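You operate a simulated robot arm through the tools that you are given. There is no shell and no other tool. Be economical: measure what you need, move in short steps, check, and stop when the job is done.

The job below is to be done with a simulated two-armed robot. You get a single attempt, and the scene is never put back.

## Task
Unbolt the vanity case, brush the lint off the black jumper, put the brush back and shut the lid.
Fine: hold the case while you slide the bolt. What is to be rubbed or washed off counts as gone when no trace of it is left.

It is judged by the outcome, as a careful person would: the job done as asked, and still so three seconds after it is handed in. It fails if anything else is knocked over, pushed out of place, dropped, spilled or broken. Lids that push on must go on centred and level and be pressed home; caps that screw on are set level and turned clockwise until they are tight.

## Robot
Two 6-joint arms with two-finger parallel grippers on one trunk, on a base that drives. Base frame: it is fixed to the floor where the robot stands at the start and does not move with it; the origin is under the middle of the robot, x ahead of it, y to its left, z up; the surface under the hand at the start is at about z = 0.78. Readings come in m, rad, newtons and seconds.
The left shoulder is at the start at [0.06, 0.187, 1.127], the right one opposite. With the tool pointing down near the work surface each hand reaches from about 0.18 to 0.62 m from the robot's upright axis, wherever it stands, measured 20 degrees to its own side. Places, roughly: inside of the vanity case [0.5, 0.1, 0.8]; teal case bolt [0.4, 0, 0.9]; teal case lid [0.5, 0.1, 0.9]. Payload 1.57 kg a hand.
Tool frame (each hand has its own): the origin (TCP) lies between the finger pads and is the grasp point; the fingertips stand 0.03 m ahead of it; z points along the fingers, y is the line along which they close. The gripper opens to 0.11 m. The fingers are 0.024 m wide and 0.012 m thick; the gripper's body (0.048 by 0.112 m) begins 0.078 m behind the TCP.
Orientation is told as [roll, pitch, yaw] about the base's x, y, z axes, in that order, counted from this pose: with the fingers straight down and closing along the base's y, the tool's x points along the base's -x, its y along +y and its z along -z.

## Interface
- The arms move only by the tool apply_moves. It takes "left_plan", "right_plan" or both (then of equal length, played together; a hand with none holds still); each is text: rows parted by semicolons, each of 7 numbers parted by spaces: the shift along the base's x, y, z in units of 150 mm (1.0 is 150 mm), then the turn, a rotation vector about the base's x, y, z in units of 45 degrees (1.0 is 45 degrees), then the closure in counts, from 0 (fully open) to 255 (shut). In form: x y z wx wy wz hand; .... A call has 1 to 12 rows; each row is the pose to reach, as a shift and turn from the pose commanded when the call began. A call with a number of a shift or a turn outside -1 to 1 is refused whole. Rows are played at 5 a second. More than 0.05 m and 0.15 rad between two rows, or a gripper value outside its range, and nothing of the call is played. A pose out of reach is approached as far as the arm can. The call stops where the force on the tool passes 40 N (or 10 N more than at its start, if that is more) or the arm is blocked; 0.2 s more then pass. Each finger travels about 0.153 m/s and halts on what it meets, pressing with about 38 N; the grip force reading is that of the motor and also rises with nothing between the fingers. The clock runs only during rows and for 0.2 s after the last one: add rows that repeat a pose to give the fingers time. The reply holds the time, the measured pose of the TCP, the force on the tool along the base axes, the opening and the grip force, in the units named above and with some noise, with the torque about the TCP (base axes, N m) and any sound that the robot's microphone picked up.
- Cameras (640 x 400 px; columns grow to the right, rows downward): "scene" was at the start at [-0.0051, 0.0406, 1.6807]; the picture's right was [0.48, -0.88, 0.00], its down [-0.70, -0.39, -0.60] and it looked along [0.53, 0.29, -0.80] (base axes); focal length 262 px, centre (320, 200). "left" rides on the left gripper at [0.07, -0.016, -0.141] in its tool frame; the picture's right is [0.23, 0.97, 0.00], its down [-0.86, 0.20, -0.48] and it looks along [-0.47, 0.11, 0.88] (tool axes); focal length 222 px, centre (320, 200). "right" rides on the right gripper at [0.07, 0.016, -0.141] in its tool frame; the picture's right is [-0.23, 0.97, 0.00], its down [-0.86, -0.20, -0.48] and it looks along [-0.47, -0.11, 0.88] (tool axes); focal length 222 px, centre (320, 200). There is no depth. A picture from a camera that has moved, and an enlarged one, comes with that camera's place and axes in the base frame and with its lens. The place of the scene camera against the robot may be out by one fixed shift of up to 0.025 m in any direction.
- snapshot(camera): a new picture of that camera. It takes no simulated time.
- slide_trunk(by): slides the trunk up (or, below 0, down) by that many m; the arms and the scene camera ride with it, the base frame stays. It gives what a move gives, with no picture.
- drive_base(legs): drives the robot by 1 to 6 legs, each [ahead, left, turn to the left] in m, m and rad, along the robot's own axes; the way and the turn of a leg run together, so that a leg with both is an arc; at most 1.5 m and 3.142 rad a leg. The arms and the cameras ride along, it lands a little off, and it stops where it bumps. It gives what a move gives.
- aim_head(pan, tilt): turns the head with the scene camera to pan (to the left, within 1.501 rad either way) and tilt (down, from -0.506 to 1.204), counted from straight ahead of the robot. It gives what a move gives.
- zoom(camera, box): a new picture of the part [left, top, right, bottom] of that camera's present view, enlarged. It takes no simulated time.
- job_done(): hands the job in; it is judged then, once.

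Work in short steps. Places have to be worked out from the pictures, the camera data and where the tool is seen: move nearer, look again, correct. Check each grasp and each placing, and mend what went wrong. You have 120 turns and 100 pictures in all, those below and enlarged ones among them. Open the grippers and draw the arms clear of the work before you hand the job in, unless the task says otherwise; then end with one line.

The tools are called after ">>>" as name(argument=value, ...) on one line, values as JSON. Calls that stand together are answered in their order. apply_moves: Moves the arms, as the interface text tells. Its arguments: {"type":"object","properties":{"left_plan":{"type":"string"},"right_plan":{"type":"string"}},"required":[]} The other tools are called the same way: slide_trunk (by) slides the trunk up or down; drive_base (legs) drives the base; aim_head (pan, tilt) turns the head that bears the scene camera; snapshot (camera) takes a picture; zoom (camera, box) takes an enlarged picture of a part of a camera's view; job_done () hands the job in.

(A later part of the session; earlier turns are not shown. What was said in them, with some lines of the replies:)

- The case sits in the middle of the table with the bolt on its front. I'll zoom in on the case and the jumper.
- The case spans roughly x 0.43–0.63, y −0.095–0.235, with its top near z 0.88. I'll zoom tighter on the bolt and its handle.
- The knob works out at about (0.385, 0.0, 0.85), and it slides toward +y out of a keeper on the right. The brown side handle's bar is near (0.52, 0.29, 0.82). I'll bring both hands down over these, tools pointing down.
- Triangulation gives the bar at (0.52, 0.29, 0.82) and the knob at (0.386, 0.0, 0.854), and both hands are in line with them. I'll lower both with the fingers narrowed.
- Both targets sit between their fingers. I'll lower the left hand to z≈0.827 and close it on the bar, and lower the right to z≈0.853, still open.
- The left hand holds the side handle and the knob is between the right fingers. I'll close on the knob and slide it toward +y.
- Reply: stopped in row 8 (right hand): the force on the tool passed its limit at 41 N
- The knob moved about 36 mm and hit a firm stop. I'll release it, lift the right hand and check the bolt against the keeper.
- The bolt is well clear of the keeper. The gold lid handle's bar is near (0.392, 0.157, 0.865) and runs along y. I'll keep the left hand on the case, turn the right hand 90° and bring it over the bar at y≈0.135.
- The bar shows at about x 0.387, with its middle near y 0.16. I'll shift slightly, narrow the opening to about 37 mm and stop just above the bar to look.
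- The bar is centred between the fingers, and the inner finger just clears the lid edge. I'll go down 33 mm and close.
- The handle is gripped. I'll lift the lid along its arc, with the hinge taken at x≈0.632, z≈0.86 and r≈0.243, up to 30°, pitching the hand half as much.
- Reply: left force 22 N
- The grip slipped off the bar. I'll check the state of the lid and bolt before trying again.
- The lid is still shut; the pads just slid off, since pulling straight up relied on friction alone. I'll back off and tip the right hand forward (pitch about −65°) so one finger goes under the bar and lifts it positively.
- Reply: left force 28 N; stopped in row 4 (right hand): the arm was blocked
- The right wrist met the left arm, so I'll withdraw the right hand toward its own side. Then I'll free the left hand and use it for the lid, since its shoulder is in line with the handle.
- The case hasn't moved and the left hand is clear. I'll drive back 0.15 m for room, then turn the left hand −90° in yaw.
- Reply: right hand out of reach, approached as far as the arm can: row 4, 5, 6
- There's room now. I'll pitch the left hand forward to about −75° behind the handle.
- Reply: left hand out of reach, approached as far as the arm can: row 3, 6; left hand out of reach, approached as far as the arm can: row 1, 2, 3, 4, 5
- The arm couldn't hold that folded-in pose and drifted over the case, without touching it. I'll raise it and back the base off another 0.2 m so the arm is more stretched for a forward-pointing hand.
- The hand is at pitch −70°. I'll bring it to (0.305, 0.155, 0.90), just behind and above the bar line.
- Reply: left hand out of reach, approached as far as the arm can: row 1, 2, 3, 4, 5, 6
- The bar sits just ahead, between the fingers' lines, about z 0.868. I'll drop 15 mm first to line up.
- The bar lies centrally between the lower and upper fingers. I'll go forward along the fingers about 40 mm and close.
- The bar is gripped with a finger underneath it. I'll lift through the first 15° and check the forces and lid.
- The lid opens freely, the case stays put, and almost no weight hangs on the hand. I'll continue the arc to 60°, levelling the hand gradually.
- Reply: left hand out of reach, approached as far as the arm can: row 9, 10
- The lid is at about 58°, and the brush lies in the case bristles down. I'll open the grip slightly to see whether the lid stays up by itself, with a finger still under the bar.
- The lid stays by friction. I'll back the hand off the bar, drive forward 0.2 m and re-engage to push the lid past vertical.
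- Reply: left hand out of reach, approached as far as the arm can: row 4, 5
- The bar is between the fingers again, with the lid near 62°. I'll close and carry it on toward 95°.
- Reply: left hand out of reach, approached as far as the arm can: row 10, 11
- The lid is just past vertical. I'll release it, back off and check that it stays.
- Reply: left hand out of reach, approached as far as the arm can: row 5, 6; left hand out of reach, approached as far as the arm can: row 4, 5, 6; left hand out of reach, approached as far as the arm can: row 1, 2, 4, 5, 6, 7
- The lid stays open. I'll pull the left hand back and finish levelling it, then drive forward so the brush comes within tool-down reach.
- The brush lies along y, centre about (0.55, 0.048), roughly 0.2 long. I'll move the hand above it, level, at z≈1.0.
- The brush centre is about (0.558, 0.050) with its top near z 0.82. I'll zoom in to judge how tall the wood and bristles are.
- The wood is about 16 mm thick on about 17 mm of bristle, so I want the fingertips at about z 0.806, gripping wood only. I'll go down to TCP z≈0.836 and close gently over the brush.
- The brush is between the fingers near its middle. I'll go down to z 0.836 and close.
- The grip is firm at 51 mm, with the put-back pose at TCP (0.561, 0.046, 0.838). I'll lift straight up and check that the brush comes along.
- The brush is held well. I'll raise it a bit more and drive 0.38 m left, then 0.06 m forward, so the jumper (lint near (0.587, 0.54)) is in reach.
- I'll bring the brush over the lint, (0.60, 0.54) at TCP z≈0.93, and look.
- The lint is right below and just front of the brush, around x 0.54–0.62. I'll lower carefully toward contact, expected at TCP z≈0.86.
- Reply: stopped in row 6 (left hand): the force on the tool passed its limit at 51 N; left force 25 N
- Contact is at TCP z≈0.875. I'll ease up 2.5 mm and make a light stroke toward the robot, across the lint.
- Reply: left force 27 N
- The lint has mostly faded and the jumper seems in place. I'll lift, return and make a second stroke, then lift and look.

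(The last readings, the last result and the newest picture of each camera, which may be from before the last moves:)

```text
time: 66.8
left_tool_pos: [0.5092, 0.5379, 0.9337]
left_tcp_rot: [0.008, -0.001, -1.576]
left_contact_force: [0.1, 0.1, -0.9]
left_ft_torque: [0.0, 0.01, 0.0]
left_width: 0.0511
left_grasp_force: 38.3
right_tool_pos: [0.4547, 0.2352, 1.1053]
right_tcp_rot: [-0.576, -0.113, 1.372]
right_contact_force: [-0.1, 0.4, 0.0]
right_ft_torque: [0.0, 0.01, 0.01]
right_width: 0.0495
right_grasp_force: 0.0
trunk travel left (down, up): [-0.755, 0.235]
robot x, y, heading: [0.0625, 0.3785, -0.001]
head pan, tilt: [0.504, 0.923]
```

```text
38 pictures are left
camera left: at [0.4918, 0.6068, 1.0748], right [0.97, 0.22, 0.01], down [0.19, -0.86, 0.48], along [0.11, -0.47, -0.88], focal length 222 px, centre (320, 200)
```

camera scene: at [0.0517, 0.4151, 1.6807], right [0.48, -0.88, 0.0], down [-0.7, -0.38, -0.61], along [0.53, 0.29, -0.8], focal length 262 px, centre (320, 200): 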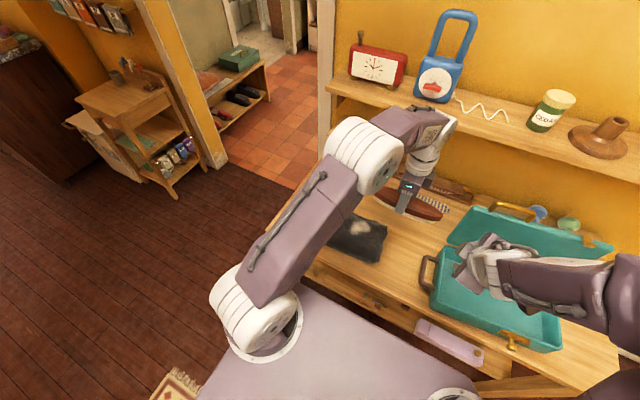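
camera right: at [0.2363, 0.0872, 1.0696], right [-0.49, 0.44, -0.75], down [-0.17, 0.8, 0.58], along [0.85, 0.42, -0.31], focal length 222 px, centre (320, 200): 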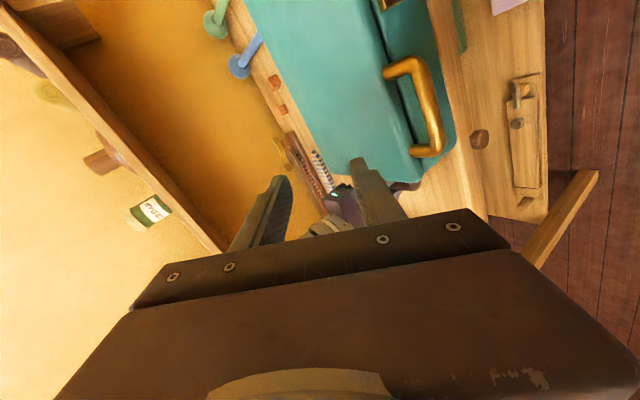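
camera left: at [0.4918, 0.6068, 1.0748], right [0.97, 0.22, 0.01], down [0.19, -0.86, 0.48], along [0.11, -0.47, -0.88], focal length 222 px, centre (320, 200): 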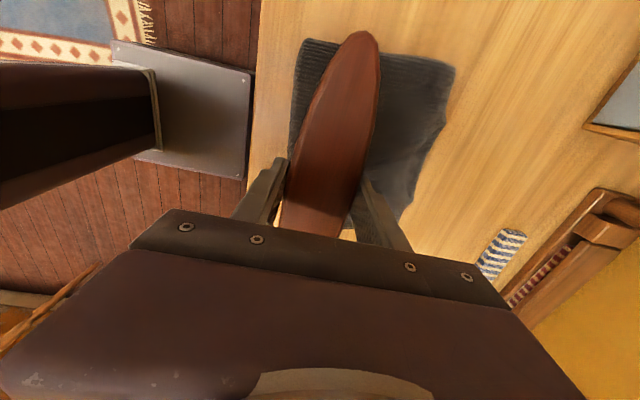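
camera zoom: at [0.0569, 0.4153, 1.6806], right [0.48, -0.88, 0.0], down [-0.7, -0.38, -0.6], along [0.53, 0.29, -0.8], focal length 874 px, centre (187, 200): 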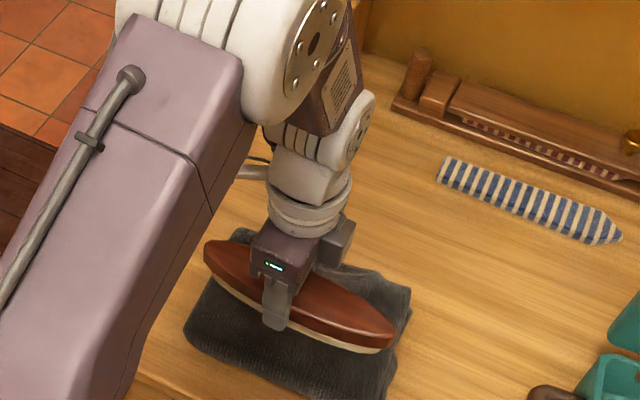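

It looks nearly clean. I'll do two more passes, one shifted each way in y, then raise the brush to inspect the jumper.

>>> apply_moves(left_plan="0.3 0.1 -0.2 0 0 0 255; 0.6 0.1 -0.2 0 0 0 255; 0.85 0.1 -0.2 0 0 0 255; 0.85 0.1 -0.395 0 0 0 255; 0.7 0.1 -0.395 0 0 0 255; 0.55 0.1 -0.395 0 0 0 255; 0.4 0.1 -0.395 0 0 0 255; 0.25 0.1 -0.395 0 0 0 255; 0.1 0.1 -0.395 0 0 0 255; 0 0.1 -0.395 0 0 0 255; 0 0.05 -0.2 0 0 0 255; 0 0 0 0 0 0 255")

>>> apply_moves(left_plan="0.3 -0.1 -0.2 0 0 0 255; 0.6 -0.1 -0.2 0 0 0 255; 0.85 -0.1 -0.2 0 0 0 255; 0.85 -0.1 -0.395 0 0 0 255; 0.7 -0.1 -0.395 0 0 0 255; 0.55 -0.1 -0.395 0 0 0 255; 0.4 -0.1 -0.395 0 0 0 255; 0.25 -0.1 -0.395 0 0 0 255; 0.1 -0.1 -0.395 0 0 0 255; 0 -0.1 -0.395 0 0 0 255; 0 -0.1 -0.2 0 0 0 255; 0 0 0.1 0 0 0 255")

>>> apply_moves(left_plan="-0.1 -0.25 0.2 0 0 0 255; -0.2 -0.5 0.4 0 0 0 255; -0.2 -0.75 0.6 0 0 0 255; -0.2 -1 0.8 0 0 0 255; -0.2 -1 0.8 0 0 0 255")

>>> zoom(camera="scene", box=[280, 140, 440, 260])

>>> zoom(camera="left", box=[220, 0, 500, 160])

```text
refused: row 1 steps farther than a row can; nothing moved
```

```text
refused: row 1 steps farther than a row can; nothing moved
```

```text
refused: row 1 steps farther than a row can; nothing moved
```

```text
3.33 times, centred on (360, 200) of scene
camera zoom: at [0.0569, 0.4153, 1.6806], right [0.48, -0.88, 0.0], down [-0.7, -0.38, -0.6], along [0.53, 0.29, -0.8], focal length 874 px, centre (187, 200)
```

zoom: 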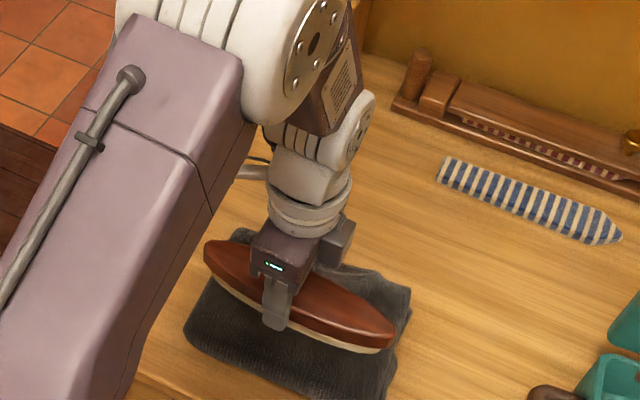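

```text
2.29 times, centred on (360, 80) of left
camera zoom: at [0.4918, 0.6068, 1.0748], right [0.97, 0.22, 0.01], down [0.19, -0.86, 0.48], along [0.11, -0.47, -0.88], focal length 508 px, centre (229, 474)
```

zoom: 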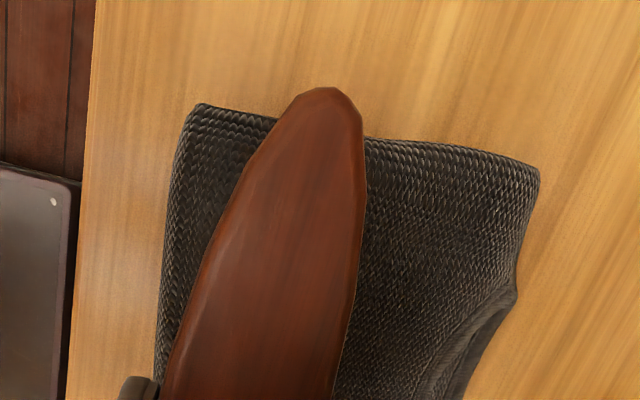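

The first rows stepped too far, so nothing moved. I'll redo the same passes with smaller steps.

>>> apply_moves(left_plan="0.25 0.05 -0.1 0 0 0 255; 0.5 0.1 -0.2 0 0 0 255; 0.8 0.1 -0.2 0 0 0 255; 0.85 0.1 -0.395 0 0 0 255; 0.7 0.1 -0.395 0 0 0 255; 0.55 0.1 -0.395 0 0 0 255; 0.4 0.1 -0.395 0 0 0 255; 0.25 0.1 -0.395 0 0 0 255; 0.1 0.1 -0.395 0 0 0 255; 0 0.1 -0.395 0 0 0 255; 0 0.05 -0.2 0 0 0 255; 0 0 0 0 0 0 255")

>>> apply_moves(left_plan="0.25 -0.05 -0.1 0 0 0 255; 0.5 -0.1 -0.2 0 0 0 255; 0.8 -0.1 -0.2 0 0 0 255; 0.85 -0.1 -0.395 0 0 0 255; 0.7 -0.1 -0.395 0 0 0 255; 0.55 -0.1 -0.395 0 0 0 255; 0.4 -0.1 -0.395 0 0 0 255; 0.25 -0.1 -0.395 0 0 0 255; 0.1 -0.1 -0.395 0 0 0 255; 0 -0.1 -0.395 0 0 0 255; 0 -0.1 -0.2 0 0 0 255; 0 0 0 0 0 0 255")

>>> apply_moves(left_plan="-0.05 -0.2 0.2 0 0 0 255; -0.1 -0.4 0.4 0 0 0 255; -0.15 -0.6 0.6 0 0 0 255; -0.2 -0.8 0.8 0 0 0 255; -0.2 -1 0.8 0 0 0 255; -0.2 -1 0.8 0 0 0 255")

>>> zoom(camera="scene", box=[280, 140, 440, 260])

>>> zoom(camera="left", box=[220, 0, 500, 160])

```text
time: 69.4
left_tool_pos: [0.5084, 0.5402, 0.9334]
left_tcp_rot: [0.01, 0.001, -1.574]
left_contact_force: [0.6, 0.6, -0.2]
left_ft_torque: [0.04, -0.03, 0.01]
left_width: 0.0515
left_grasp_force: 38.5
right_tool_pos: [0.4536, 0.2364, 1.1057]
right_tcp_rot: [-0.578, -0.113, 1.372]
right_contact_force: [-0.3, 0.1, 0.1]
right_ft_torque: [-0.02, -0.02, 0.03]
right_width: 0.0497
right_grasp_force: 0.1
trunk travel left (down, up): [-0.755, 0.235]
robot x, y, heading: [0.0626, 0.3742, -0.003]
head pan, tilt: [0.504, 0.923]
```

```text
time: 72.0
left_tool_pos: [0.5047, 0.539, 0.9322]
left_tcp_rot: [0.007, -0.001, -1.575]
left_contact_force: [-0.5, 0.3, -2.0]
left_ft_torque: [0.06, -0.02, 0.02]
left_width: 0.0512
left_grasp_force: 38.2
right_tool_pos: [0.4541, 0.2368, 1.1059]
right_tcp_rot: [-0.579, -0.114, 1.373]
right_contact_force: [0.3, 0.0, 0.0]
right_ft_torque: [0.02, -0.01, 0.04]
right_width: 0.0497
right_grasp_force: 0.1
trunk travel left (down, up): [-0.755, 0.235]
robot x, y, heading: [0.0614, 0.3745, -0.006]
head pan, tilt: [0.504, 0.923]
```

```text
time: 73.4
left_tool_pos: [0.4803, 0.3899, 1.0541]
left_tcp_rot: [0.008, -0.003, -1.574]
left_contact_force: [-0.1, 0.2, -1.9]
left_ft_torque: [-0.01, 0.01, -0.04]
left_width: 0.0509
left_grasp_force: 37.9
right_tool_pos: [0.4556, 0.2361, 1.1062]
right_tcp_rot: [-0.578, -0.112, 1.372]
right_contact_force: [1.4, 0.3, 0.2]
right_ft_torque: [0.0, 0.0, 0.0]
right_width: 0.0498
right_grasp_force: 0.2
trunk travel left (down, up): [-0.755, 0.235]
robot x, y, heading: [0.0629, 0.3749, 0.006]
head pan, tilt: [0.504, 0.923]
```

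```text
3.33 times, centred on (360, 200) of scene
camera zoom: at [0.0586, 0.4166, 1.6806], right [0.48, -0.88, 0.0], down [-0.7, -0.38, -0.6], along [0.53, 0.29, -0.8], focal length 874 px, centre (187, 200)
```

zoom: 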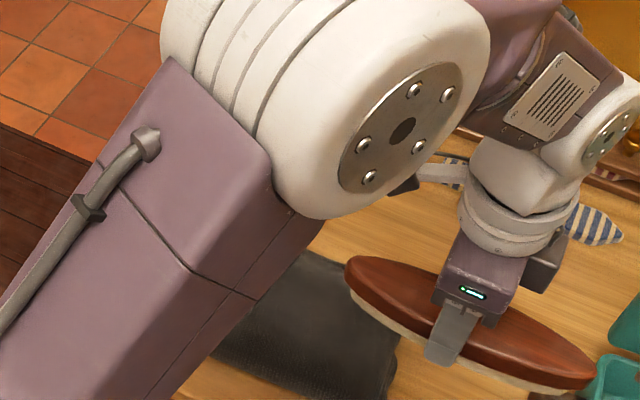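

```text
2.29 times, centred on (360, 80) of left
camera zoom: at [0.4628, 0.4587, 1.1947], right [0.97, 0.22, 0.01], down [0.19, -0.85, 0.48], along [0.11, -0.47, -0.88], focal length 508 px, centre (229, 474)
```

zoom: 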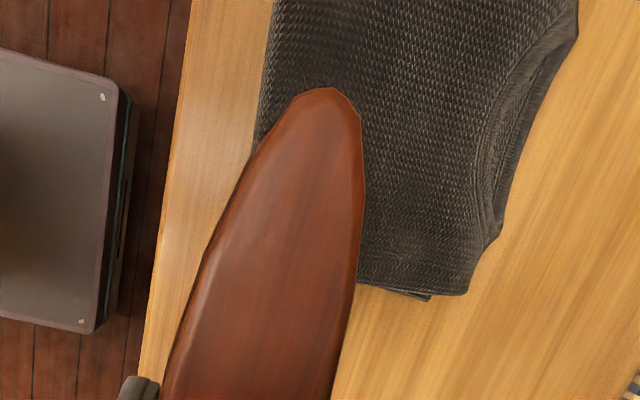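

The jumper looks clean here, apart from a possibly faint spot near its right edge. I'll zoom in on that.

>>> zoom(camera="left", box=[340, 0, 480, 140])

```text
2.86 times, centred on (410, 70) of left
camera zoom: at [0.4628, 0.4587, 1.1947], right [0.97, 0.22, 0.01], down [0.19, -0.85, 0.48], along [0.11, -0.47, -0.88], focal length 635 px, centre (63, 571)
```

zoom: 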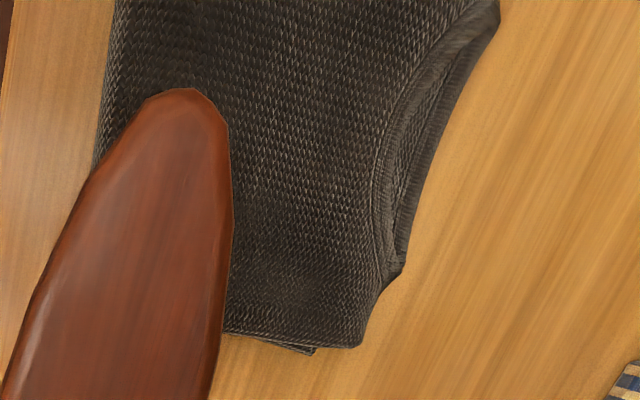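

The jumper is clean. I'll drive back 0.06 m and right 0.375 m to the case, then look at the whole jumper and the case.

>>> drive_base(legs=[[-0.06, 0, 0], [0, -0.375, 0]])

>>> snapshot(camera="scene")

>>> zoom(camera="scene", box=[230, 150, 330, 220])

>>> snapshot(camera="left")

```text
time: 76.3
left_tool_pos: [0.4197, 0.0171, 1.0536]
left_tcp_rot: [0.01, -0.001, -1.57]
left_contact_force: [0.4, 0.5, -1.9]
left_ft_torque: [-0.02, 0.0, 0.0]
left_width: 0.0511
left_grasp_force: 37.8
right_tool_pos: [0.3965, -0.1363, 1.1052]
right_tcp_rot: [-0.578, -0.114, 1.376]
right_contact_force: [0.2, -0.7, -0.2]
right_ft_torque: [0.02, -0.01, 0.0]
right_width: 0.0495
right_grasp_force: 0.0
trunk travel left (down, up): [-0.755, 0.235]
robot x, y, heading: [0.003, -0.0023, 0.003]
head pan, tilt: [0.504, 0.923]
```

```text
32 pictures are left
camera scene: at [-0.0016, 0.0422, 1.6806], right [0.49, -0.87, 0.0], down [-0.7, -0.39, -0.6], along [0.53, 0.29, -0.8], focal length 262 px, centre (320, 200)
```

scene: 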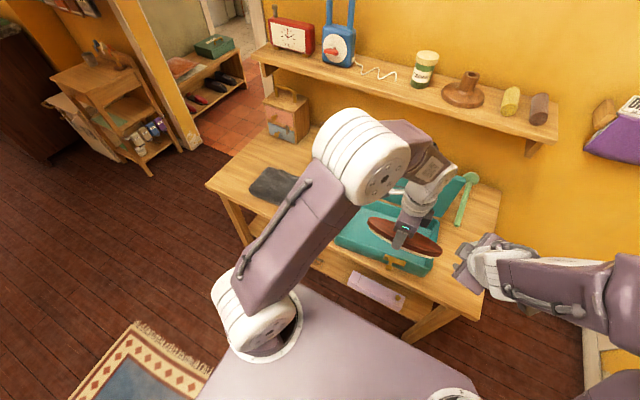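

```text
5.71 times, centred on (280, 185) of scene
camera zoom: at [-0.0016, 0.0422, 1.6806], right [0.49, -0.87, 0.0], down [-0.7, -0.39, -0.6], along [0.53, 0.29, -0.8], focal length 1498 px, centre (549, 286)
```

zoom: 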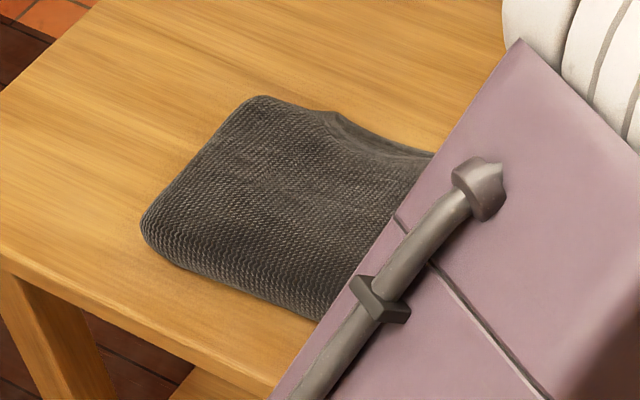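

```text
30 pictures are left
camera left: at [0.4028, 0.0862, 1.1948], right [0.97, 0.23, 0.01], down [0.2, -0.85, 0.48], along [0.12, -0.47, -0.88], focal length 222 px, centre (320, 200)
```

left: 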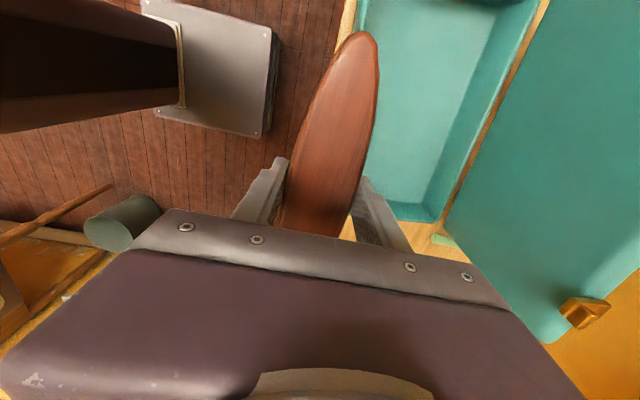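

The jumper is clean and in place. I'll bring the brush back over its spot, (0.558, 0.046), at z≈0.98.

>>> apply_moves(left_plan="0.25 0.05 0 0 0 0 255; 0.5 0.1 -0.05 0 0 0 255; 0.75 0.15 -0.1 0 0 0 255; 0.92 0.2 -0.3 0 0 0 255; 0.92 0.2 -0.5 0 0 0 255; 0.92 0.2 -0.5 0 0 0 255")

>>> snapshot(camera="left")

```text
time: 77.7
left_tool_pos: [0.5591, 0.0452, 0.9761]
left_tcp_rot: [0.008, -0.001, -1.569]
left_contact_force: [-0.6, 0.0, -1.0]
left_ft_torque: [0.03, 0.0, 0.01]
left_width: 0.0512
left_grasp_force: 37.8
right_tool_pos: [0.3962, -0.136, 1.1053]
right_tcp_rot: [-0.577, -0.113, 1.375]
right_contact_force: [-0.2, -0.2, -0.2]
right_ft_torque: [0.01, -0.03, 0.02]
right_width: 0.0497
right_grasp_force: 0.0
trunk travel left (down, up): [-0.755, 0.235]
robot x, y, heading: [0.0012, 0.0023, 0.006]
head pan, tilt: [0.504, 0.923]
```

```text
29 pictures are left
camera left: at [0.5416, 0.1142, 1.1179], right [0.97, 0.23, 0.01], down [0.2, -0.85, 0.48], along [0.12, -0.47, -0.88], focal length 222 px, centre (320, 200)
```

left: 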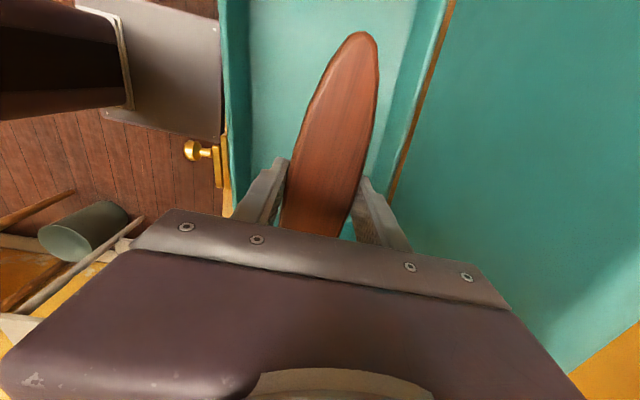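

Same view as at pick-up, so it's aligned. I'll lower it to z≈0.840.

>>> apply_moves(left_plan="0 0 -0.25 0 0 0 255; 0 0 -0.5 0 0 0 255; 0 0 -0.7 0 0 0 255; 0 0 -0.83 0 0 0 255; 0 0 -0.9 0 0 0 255; 0 0 -0.91 0 0 0 255")

```text
time: 79.1
left_tool_pos: [0.5581, 0.0468, 0.8408]
left_tcp_rot: [0.011, -0.002, -1.568]
left_contact_force: [-0.2, 0.8, -0.7]
left_ft_torque: [0.02, -0.01, -0.01]
left_width: 0.051
left_grasp_force: 38.2
right_tool_pos: [0.3968, -0.1362, 1.105]
right_tcp_rot: [-0.577, -0.114, 1.376]
right_contact_force: [0.1, -0.5, 0.2]
right_ft_torque: [0.0, 0.0, 0.01]
right_width: 0.0495
right_grasp_force: 0.1
trunk travel left (down, up): [-0.755, 0.235]
robot x, y, heading: [0.0023, 0.0013, 0.004]
head pan, tilt: [0.504, 0.923]
```

Not quite touching yet. I'll ease down 3 mm more, release and rise.

>>> apply_moves(left_plan="0 0 -0.01 0 0 0 255; 0 0 -0.02 0 0 0 255; 0 0 -0.02 0 0 0 160; 0 0 -0.02 0 0 0 80; 0 0 -0.02 0 0 0 80; 0 0 0.1 0 0 0 80; 0 0 0.35 0 0 0 80; 0 0 0.65 0 0 0 80; 0 0 0.95 0 0 0 80; 0 0 0.95 0 0 0 80")

>>> snapshot(camera="left")

```text
time: 81.3
left_tool_pos: [0.559, 0.0464, 0.9854]
left_tcp_rot: [0.009, -0.002, -1.569]
left_contact_force: [-0.2, -0.7, -0.2]
left_ft_torque: [-0.02, -0.01, 0.0]
left_width: 0.0753
left_grasp_force: 0.0
right_tool_pos: [0.3972, -0.1358, 1.1053]
right_tcp_rot: [-0.577, -0.116, 1.377]
right_contact_force: [0.5, -0.6, -0.4]
right_ft_torque: [-0.01, 0.01, 0.01]
right_width: 0.0498
right_grasp_force: 0.1
trunk travel left (down, up): [-0.755, 0.235]
robot x, y, heading: [0.0011, 0.0025, 0.005]
head pan, tilt: [0.504, 0.923]
```

```text
28 pictures are left
camera left: at [0.5416, 0.1156, 1.1272], right [0.97, 0.23, 0.01], down [0.2, -0.85, 0.48], along [0.12, -0.47, -0.88], focal length 222 px, centre (320, 200)
```

left: 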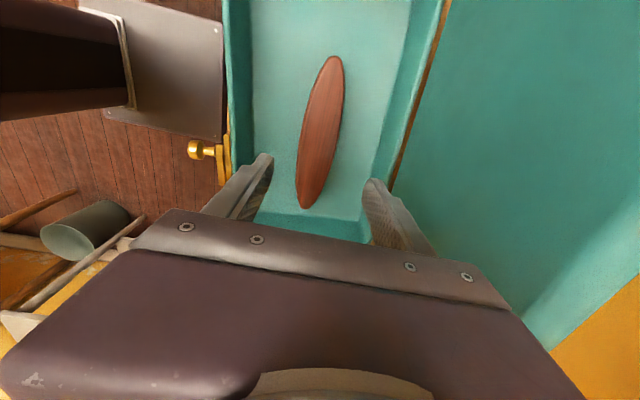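

The brush is back in place. To shut the lid I'll raise the hand, drive forward 0.06 m and grip the handle bar from above, where it now stands on top of the open lid.

>>> apply_moves(left_plan="-0.05 0 0.3 0 0 0 80; -0.1 0.05 0.6 0 0 0 100; -0.1 0.1 0.9 0 0 0 120; -0.1 0.3 1 0 0 0 140; -0.1 0.5 1 0 0 0 140")

>>> apply_moves(left_plan="0 0 0.3 0 0 0 140; 0 0.1 0.5 0 0 0 140; 0 0.18 0.6 0 0 0 140; 0 0.18 0.6 0 0 0 140")

>>> drive_base(legs=[[0.06, 0, 0]])

>>> snapshot(camera="left")

>>> snapshot(camera="scene")

```text
time: 82.5
left_tool_pos: [0.5436, 0.1221, 1.1369]
left_tcp_rot: [0.008, -0.002, -1.569]
left_contact_force: [-0.1, 0.5, 0.6]
left_ft_torque: [0.03, 0.03, 0.0]
left_width: 0.0498
left_grasp_force: 0.0
right_tool_pos: [0.3965, -0.1352, 1.1058]
right_tcp_rot: [-0.577, -0.114, 1.376]
right_contact_force: [-0.4, 0.1, 0.1]
right_ft_torque: [-0.02, 0.01, -0.02]
right_width: 0.0494
right_grasp_force: 0.1
trunk travel left (down, up): [-0.755, 0.235]
robot x, y, heading: [0.0041, -0.001, 0.005]
head pan, tilt: [0.504, 0.923]
```

```text
time: 83.5
left_tool_pos: [0.5426, 0.1477, 1.2254]
left_tcp_rot: [0.008, 0.0, -1.569]
left_contact_force: [1.4, 0.6, -0.1]
left_ft_torque: [0.0, 0.0, -0.01]
left_width: 0.0496
left_grasp_force: 0.0
right_tool_pos: [0.3962, -0.1366, 1.1057]
right_tcp_rot: [-0.578, -0.115, 1.377]
right_contact_force: [-0.3, 0.5, -0.3]
right_ft_torque: [-0.04, 0.02, -0.02]
right_width: 0.0494
right_grasp_force: 0.1
trunk travel left (down, up): [-0.755, 0.235]
robot x, y, heading: [0.0029, -0.0002, 0.0]
head pan, tilt: [0.504, 0.923]
```

```text
time: 84.5
left_tool_pos: [0.6001, 0.1484, 1.2272]
left_tcp_rot: [0.014, -0.001, -1.569]
left_contact_force: [-0.5, 0.5, -0.5]
left_ft_torque: [0.01, -0.07, 0.01]
left_width: 0.0496
left_grasp_force: 0.2
right_tool_pos: [0.4542, -0.1363, 1.1067]
right_tcp_rot: [-0.581, -0.115, 1.378]
right_contact_force: [-0.3, -0.2, 0.4]
right_ft_torque: [0.03, -0.02, 0.0]
right_width: 0.0497
right_grasp_force: 0.1
trunk travel left (down, up): [-0.755, 0.235]
robot x, y, heading: [0.0656, -0.0014, 0.003]
head pan, tilt: [0.504, 0.923]
```

```text
27 pictures are left
camera left: at [0.5815, 0.2169, 1.369], right [0.97, 0.23, 0.01], down [0.19, -0.85, 0.48], along [0.12, -0.47, -0.88], focal length 222 px, centre (320, 200)
```

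left: 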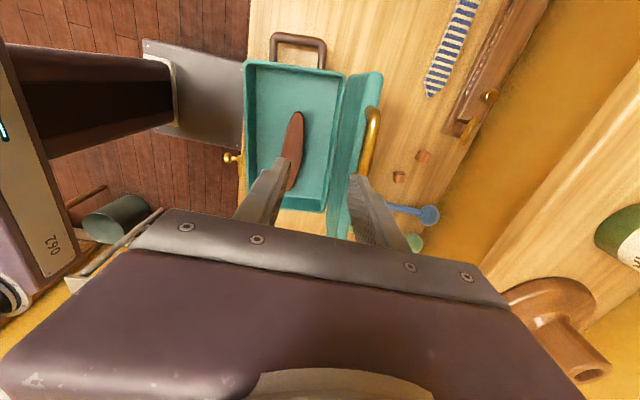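

```text
26 pictures are left
camera scene: at [0.0532, 0.041, 1.6807], right [0.49, -0.87, 0.0], down [-0.7, -0.39, -0.61], along [0.53, 0.29, -0.8], focal length 262 px, centre (320, 200)
```

scene: 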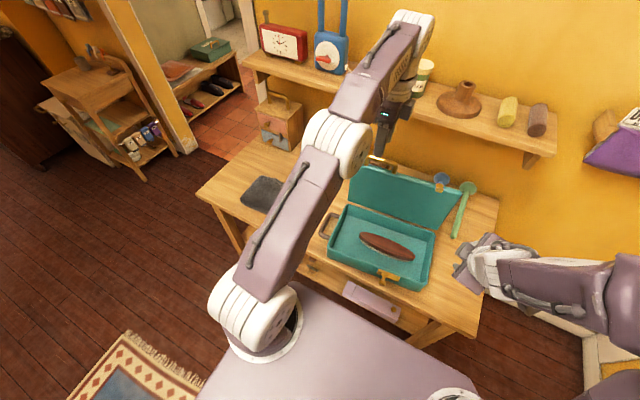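

The bar is at about x 0.653. I'll shift over it, stop with the tips just above and check.

>>> apply_moves(left_plan="0.2 0 -0.1 0 0 0 140; 0.35 0.04 -0.25 0 0 0 140; 0.35 0.04 -0.42 0 0 0 140; 0.35 0.04 -0.42 0 0 0 140")

>>> zoom(camera="left", box=[200, 40, 480, 220])

```text
time: 85.5
left_tool_pos: [0.6376, 0.1544, 1.1537]
left_tcp_rot: [0.011, -0.002, -1.568]
left_contact_force: [0.8, 0.1, 0.9]
left_ft_torque: [0.0, 0.02, 0.03]
left_width: 0.0495
left_grasp_force: 0.1
left hand out of reach, approached as far as the arm can: row 1, 2, 3, 4
right_tool_pos: [0.4577, -0.1362, 1.1059]
right_tcp_rot: [-0.579, -0.114, 1.376]
right_contact_force: [-1.0, 0.0, 0.4]
right_ft_torque: [0.02, 0.01, 0.02]
right_width: 0.0495
right_grasp_force: 0.1
trunk travel left (down, up): [-0.755, 0.235]
robot x, y, heading: [0.0655, 0.0003, 0.006]
head pan, tilt: [0.504, 0.923]
```

```text
2.22 times, centred on (340, 130) of left
camera zoom: at [0.6188, 0.2246, 1.2966], right [0.97, 0.23, 0.01], down [0.2, -0.85, 0.48], along [0.12, -0.47, -0.88], focal length 494 px, centre (276, 356)
```

zoom: 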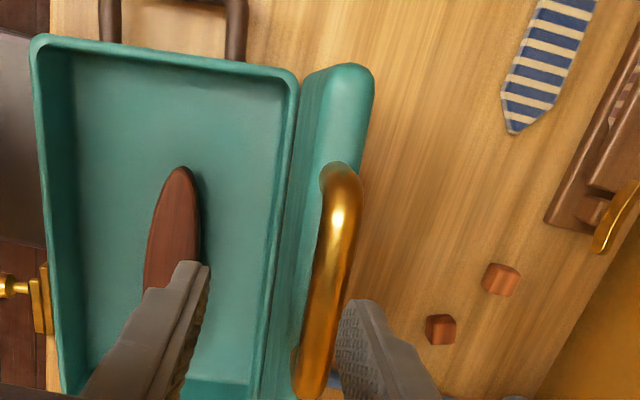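

The reach limit leaves the bar off-centre, but a wider opening covers it, and closing will draw the lid forward. I'll open to 90 mm, go down 32 mm and close.

>>> apply_moves(left_plan="0 0 0 0 0 0 46; 0 0 0 0 0 0 46; 0 0 -0.1 0 0 0 46; 0 0 -0.21 0 0 0 46; 0 0 -0.21 0 0 0 46; 0 0 -0.21 0 0 0 160; 0 0 -0.21 0 0 0 255; 0 0 -0.21 0 0 0 255; 0 0 -0.21 0 0 0 255")

>>> zoom(camera="left", box=[200, 40, 480, 220])

```text
time: 87.5
left_tool_pos: [0.6363, 0.1578, 1.124]
left_tcp_rot: [0.01, -0.002, -1.571]
left_contact_force: [0.5, -0.2, 0.8]
left_ft_torque: [-0.13, -0.06, 0.74]
left_width: 0.0173
left_grasp_force: 32.0
right_tool_pos: [0.4583, -0.1363, 1.1064]
right_tcp_rot: [-0.578, -0.112, 1.376]
right_contact_force: [0.9, -0.1, -0.4]
right_ft_torque: [-0.02, 0.0, -0.01]
right_width: 0.0493
right_grasp_force: 0.1
trunk travel left (down, up): [-0.755, 0.235]
robot x, y, heading: [0.0642, -0.0009, 0.001]
head pan, tilt: [0.504, 0.923]
```

```text
2.22 times, centred on (340, 130) of left
camera zoom: at [0.6182, 0.2263, 1.2659], right [0.97, 0.23, 0.01], down [0.2, -0.85, 0.48], along [0.12, -0.47, -0.88], focal length 494 px, centre (276, 356)
```

zoom: 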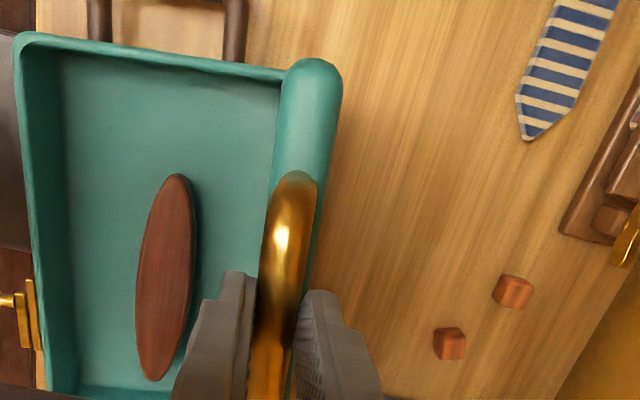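

The bar is gripped with the lid near 90°. I'll pull it forward along the arc to about 55°.

>>> apply_moves(left_plan="-0.17 0 -0.007 0 0 0 255; -0.313 0 -0.027 0 0 0 255; -0.453 0 -0.056 0 0 0 255; -0.59 0 -0.1 0 0 0 255; -0.72 0 -0.153 0 0 0 255; -0.85 0 -0.22 0 0 0 255; -0.973 0 -0.3 0 0 0 255; -0.973 0 -0.3 0 0 0 255")

>>> snapshot(camera="scene")

>>> snapshot(camera="left")

```text
time: 89.3
left_tool_pos: [0.4905, 0.1544, 1.0798]
left_tcp_rot: [0.008, -0.001, -1.57]
left_contact_force: [0.0, 1.6, -0.7]
left_ft_torque: [-0.09, -0.05, 0.32]
left_width: 0.0155
left_grasp_force: 31.4
right_tool_pos: [0.4584, -0.1357, 1.1055]
right_tcp_rot: [-0.578, -0.112, 1.376]
right_contact_force: [0.7, 0.1, 0.0]
right_ft_torque: [0.01, -0.02, 0.01]
right_width: 0.0494
right_grasp_force: 0.1
trunk travel left (down, up): [-0.755, 0.235]
robot x, y, heading: [0.066, 0.001, -0.0]
head pan, tilt: [0.504, 0.923]
```

```text
23 pictures are left
camera scene: at [0.0596, 0.0419, 1.6807], right [0.49, -0.87, 0.0], down [-0.7, -0.39, -0.6], along [0.53, 0.29, -0.8], focal length 262 px, centre (320, 200)
```

scene: 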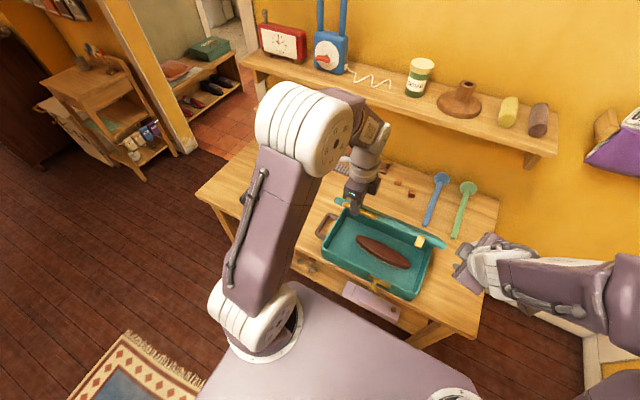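

```text
22 pictures are left
camera left: at [0.4732, 0.2234, 1.2213], right [0.97, 0.23, 0.01], down [0.2, -0.85, 0.48], along [0.12, -0.47, -0.88], focal length 222 px, centre (320, 200)
```

left: 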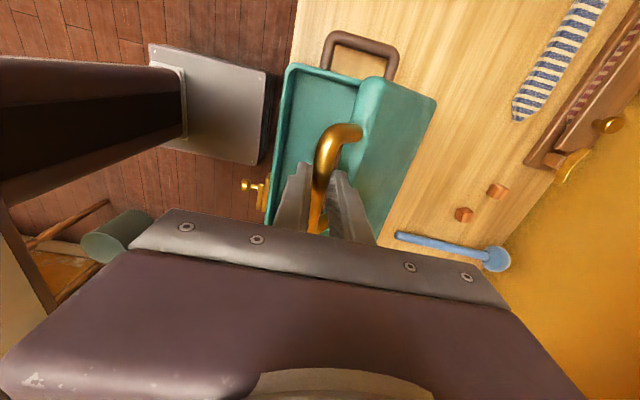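

The lid follows smoothly. I'll continue along the arc down to 15°.

>>> apply_moves(left_plan="-0.113 0 -0.087 0 0 0 255; -0.22 0 -0.184 0 0 0 255; -0.317 0 -0.29 0 0 0 255; -0.404 0 -0.404 0 0 0 255; -0.481 0 -0.525 0 0 0 255; -0.548 0 -0.653 0 0 0 255; -0.603 0 -0.785 0 0 0 255; -0.646 0 -0.923 0 0 0 255; -0.646 0 -0.923 0 0 0 255")

>>> snapshot(camera="left")

>>> zoom(camera="scene", box=[280, 170, 460, 310])

```text
time: 91.3
left_tool_pos: [0.3953, 0.1561, 0.9376]
left_tcp_rot: [0.008, -0.001, -1.571]
left_contact_force: [2.3, -1.7, 0.4]
left_ft_torque: [-0.22, -0.03, 0.19]
left_width: 0.0154
left_grasp_force: 31.5
right_tool_pos: [0.4583, -0.1357, 1.1054]
right_tcp_rot: [-0.576, -0.114, 1.377]
right_contact_force: [0.6, 0.4, 0.1]
right_ft_torque: [-0.01, 0.0, -0.03]
right_width: 0.0496
right_grasp_force: 0.1
trunk travel left (down, up): [-0.755, 0.235]
robot x, y, heading: [0.0666, 0.0024, 0.005]
head pan, tilt: [0.504, 0.923]
```

```text
21 pictures are left
camera left: at [0.3769, 0.225, 1.0803], right [0.97, 0.23, 0.01], down [0.2, -0.85, 0.48], along [0.12, -0.47, -0.88], focal length 222 px, centre (320, 200)
```

left: 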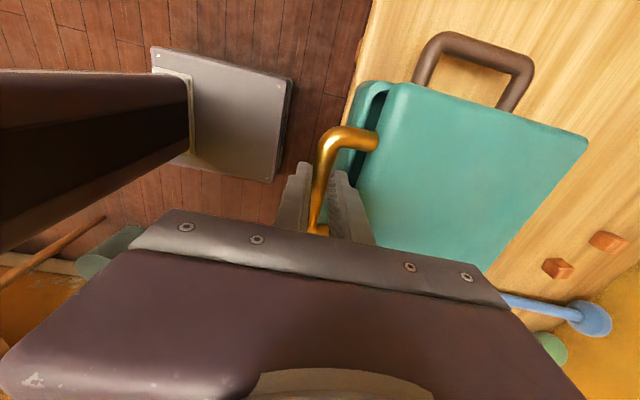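

```text
2.86 times, centred on (370, 240) of scene
camera zoom: at [0.0601, 0.041, 1.6806], right [0.49, -0.87, 0.0], down [-0.7, -0.39, -0.6], along [0.53, 0.29, -0.8], focal length 749 px, centre (177, 86)
```

zoom: 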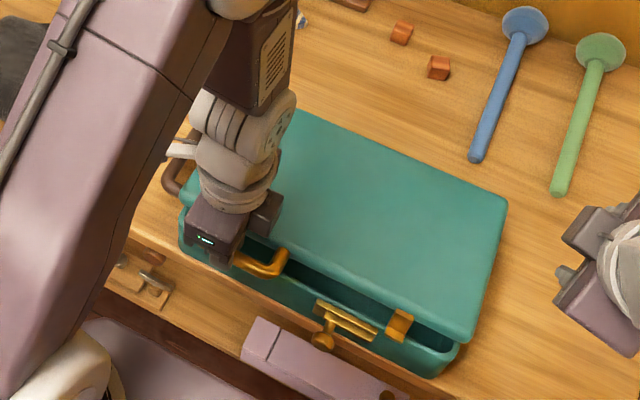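

About 12–15° is left. I'll lower the rest in small steps along the arc.

>>> apply_moves(left_plan="-0.02 0 -0.09 0 0 0 255; -0.035 0 -0.18 0 0 0 255; -0.045 0 -0.27 0 0 0 255; -0.05 0 -0.33 0 0 0 255; -0.05 0 -0.36 0 0 0 255; -0.05 0 -0.38 0 0 0 255; -0.05 0 -0.38 0 0 0 255")

>>> zoom(camera="scene", box=[280, 170, 460, 310])

```text
time: 92.9
left_tool_pos: [0.3865, 0.1568, 0.8839]
left_tcp_rot: [0.015, -0.003, -1.57]
left_contact_force: [-0.1, 2.6, 25.0]
left_ft_torque: [0.01, -0.08, 0.17]
left_width: 0.0155
left_grasp_force: 30.8
right_tool_pos: [0.4555, -0.1366, 1.1053]
right_tcp_rot: [-0.579, -0.116, 1.377]
right_contact_force: [0.3, 0.1, -0.9]
right_ft_torque: [-0.03, -0.04, -0.03]
right_width: 0.0495
right_grasp_force: 0.0
trunk travel left (down, up): [-0.755, 0.235]
robot x, y, heading: [0.0672, 0.0002, 0.005]
head pan, tilt: [0.504, 0.923]
```

```text
2.86 times, centred on (370, 240) of scene
camera zoom: at [0.0563, 0.0407, 1.6807], right [0.49, -0.87, 0.0], down [-0.7, -0.39, -0.6], along [0.53, 0.29, -0.8], focal length 749 px, centre (177, 86)
```

zoom: 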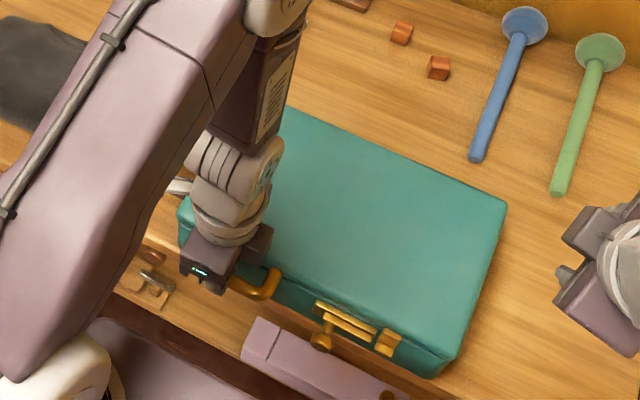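

The lid is down with 25 N on it. I'll open narrowly, rise clear and check that it's fully shut.

>>> apply_moves(left_plan="0 0 0.02 0 0 0 175; 0 0 0.02 0 0 0 170; 0 0 0.02 0 0 0 170; 0 0 0.15 0 0 0 170; 0 0 0.4 0 0 0 170; 0 0.05 0.7 0 0 0 170; -0.05 0.1 1 0 0 0 140; -0.05 0.1 1 0 0 0 140")

>>> apply_moves(left_plan="-0.1 0.2 0.2 0 0 0 140; -0.2 0.45 0.3 0 0 0 140; -0.3 0.7 0.4 0 0 0 140; -0.4 0.95 0.4 0 0 0 140", right_plan="-0.2 0 0 0 0 0 140; -0.4 0 0 0 0 0 140; -0.4 -0.05 0 0 0 0 140; -0.4 -0.1 0 0 0 0 140")

>>> snapshot(camera="scene")

>>> zoom(camera="scene", box=[280, 170, 460, 310])

```text
time: 94.7
left_tool_pos: [0.3784, 0.1686, 1.0359]
left_tcp_rot: [0.009, 0.001, -1.568]
left_contact_force: [-0.8, -0.6, 0.5]
left_ft_torque: [-0.04, 0.0, 0.0]
left_width: 0.0497
left_grasp_force: 0.1
right_tool_pos: [0.4592, -0.1371, 1.1056]
right_tcp_rot: [-0.579, -0.114, 1.377]
right_contact_force: [0.7, 0.1, 0.0]
right_ft_torque: [0.0, 0.01, -0.03]
right_width: 0.0496
right_grasp_force: 0.1
trunk travel left (down, up): [-0.755, 0.235]
robot x, y, heading: [0.0658, -0.0004, 0.003]
head pan, tilt: [0.504, 0.923]
```

```text
time: 95.7
left_tool_pos: [0.3159, 0.314, 1.0933]
left_tcp_rot: [0.008, -0.002, -1.568]
left_contact_force: [-0.3, -0.4, 0.1]
left_ft_torque: [0.0, -0.01, 0.01]
left_width: 0.0497
left_grasp_force: 0.1
right_tool_pos: [0.4414, -0.1365, 1.1372]
right_tcp_rot: [-0.577, -0.111, 1.378]
right_contact_force: [0.2, 1.0, -0.2]
right_ft_torque: [-0.02, -0.01, -0.03]
right_width: 0.0497
right_grasp_force: 0.0
right hand out of reach, approached as far as the arm can: row 1, 2, 3, 4
trunk travel left (down, up): [-0.755, 0.235]
robot x, y, heading: [0.0648, 0.0044, 0.005]
head pan, tilt: [0.504, 0.923]
```

```text
18 pictures are left
camera scene: at [0.0585, 0.0424, 1.6806], right [0.49, -0.87, 0.0], down [-0.7, -0.39, -0.6], along [0.53, 0.29, -0.8], focal length 262 px, centre (320, 200)
```

scene: 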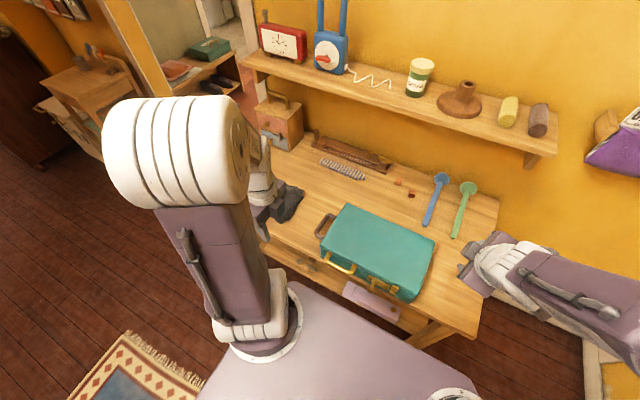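

```text
2.86 times, centred on (370, 240) of scene
camera zoom: at [0.0585, 0.0424, 1.6806], right [0.49, -0.87, 0.0], down [-0.7, -0.39, -0.6], along [0.53, 0.29, -0.8], focal length 749 px, centre (177, 86)
```

zoom: 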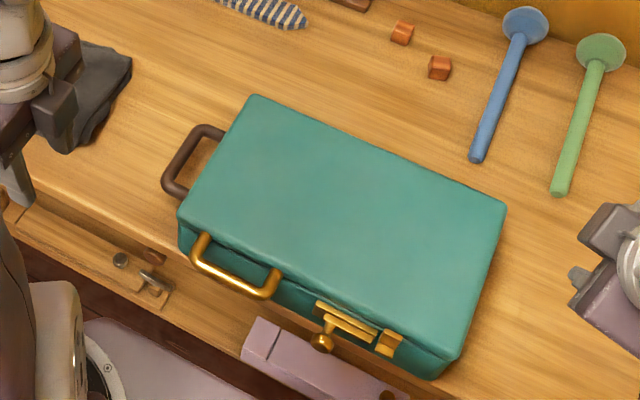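

The lid is shut and the table is undisturbed. I'll back the robot off a little and take a last look at the jumper and lid seam.

>>> drive_base(legs=[[-0.3, 0, 0]])

>>> zoom(camera="scene", box=[260, 100, 500, 250])

>>> snapshot(camera="left")

```text
time: 97.8
left_tool_pos: [0.0152, 0.3124, 1.0946]
left_tcp_rot: [0.008, -0.004, -1.575]
left_contact_force: [0.0, 0.1, 0.0]
left_ft_torque: [-0.01, 0.02, 0.02]
left_width: 0.0497
left_grasp_force: 0.0
right_tool_pos: [0.1389, -0.1394, 1.1374]
right_tcp_rot: [-0.575, -0.116, 1.369]
right_contact_force: [0.2, -0.4, 0.1]
right_ft_torque: [-0.01, -0.04, -0.02]
right_width: 0.0494
right_grasp_force: 0.0
trunk travel left (down, up): [-0.755, 0.235]
robot x, y, heading: [-0.2353, -0.0019, -0.003]
head pan, tilt: [0.504, 0.923]
```

```text
2.67 times, centred on (380, 175) of scene
camera zoom: at [-0.2418, 0.0412, 1.6807], right [0.48, -0.88, 0.0], down [-0.7, -0.38, -0.6], along [0.53, 0.29, -0.8], focal length 699 px, centre (160, 267)
```

zoom: 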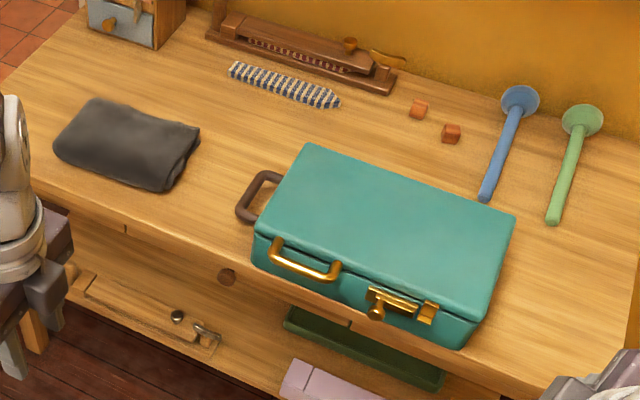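

```text
15 pictures are left
camera left: at [-0.0007, 0.3812, 1.2355], right [0.97, 0.22, 0.01], down [0.19, -0.86, 0.48], along [0.11, -0.47, -0.88], focal length 222 px, centre (320, 200)
```

left: 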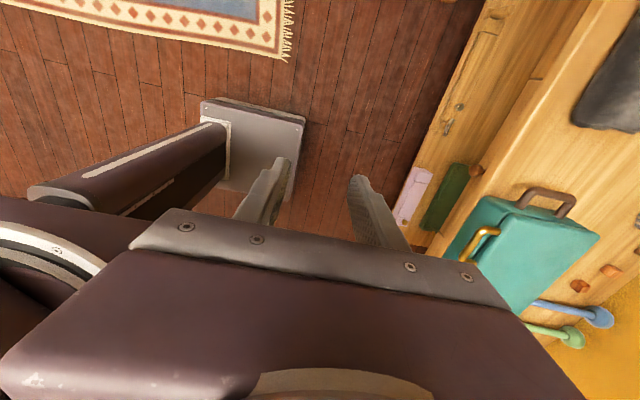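

The case is shut. I'll take one closer look at the jumper for any trace of lint.

>>> zoom(camera="scene", box=[275, 130, 340, 175])

>>> zoom(camera="scene", box=[350, 170, 450, 235])

```text
8.89 times, centred on (308, 152) of scene
camera zoom: at [-0.2418, 0.0412, 1.6807], right [0.48, -0.88, 0.0], down [-0.7, -0.38, -0.6], along [0.53, 0.29, -0.8], focal length 2330 px, centre (431, 622)
```

zoom: 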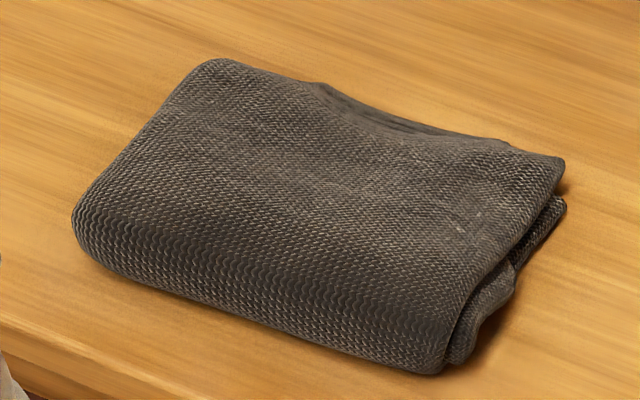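

```text
6.15 times, centred on (400, 202) of scene
camera zoom: at [-0.2418, 0.0412, 1.6807], right [0.48, -0.88, 0.0], down [-0.7, -0.38, -0.6], along [0.53, 0.29, -0.8], focal length 1613 px, centre (-172, 185)
```

zoom: 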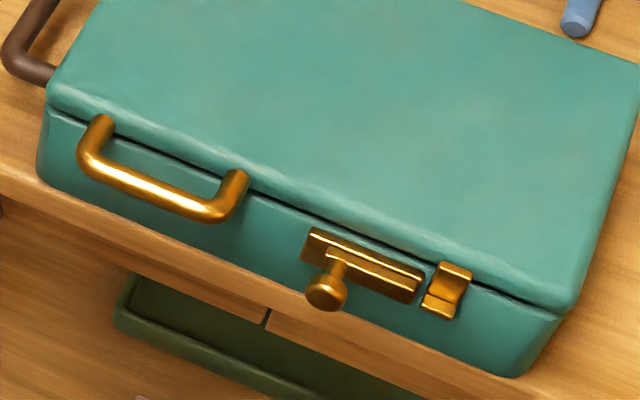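

The jumper's weave is even, with no lint where the patch was. The lid is closed evenly along its seam, the bolt is drawn, and both hands are open and clear, so I'm handing the job in.

>>> job_done()

```text
The job is handed in.
```

The case is unbolted, the lint is off the jumper with no trace I could see, the brush is back in the case and the lid is shut; I left the bolt drawn, since you didn't ask for it to be slid back.
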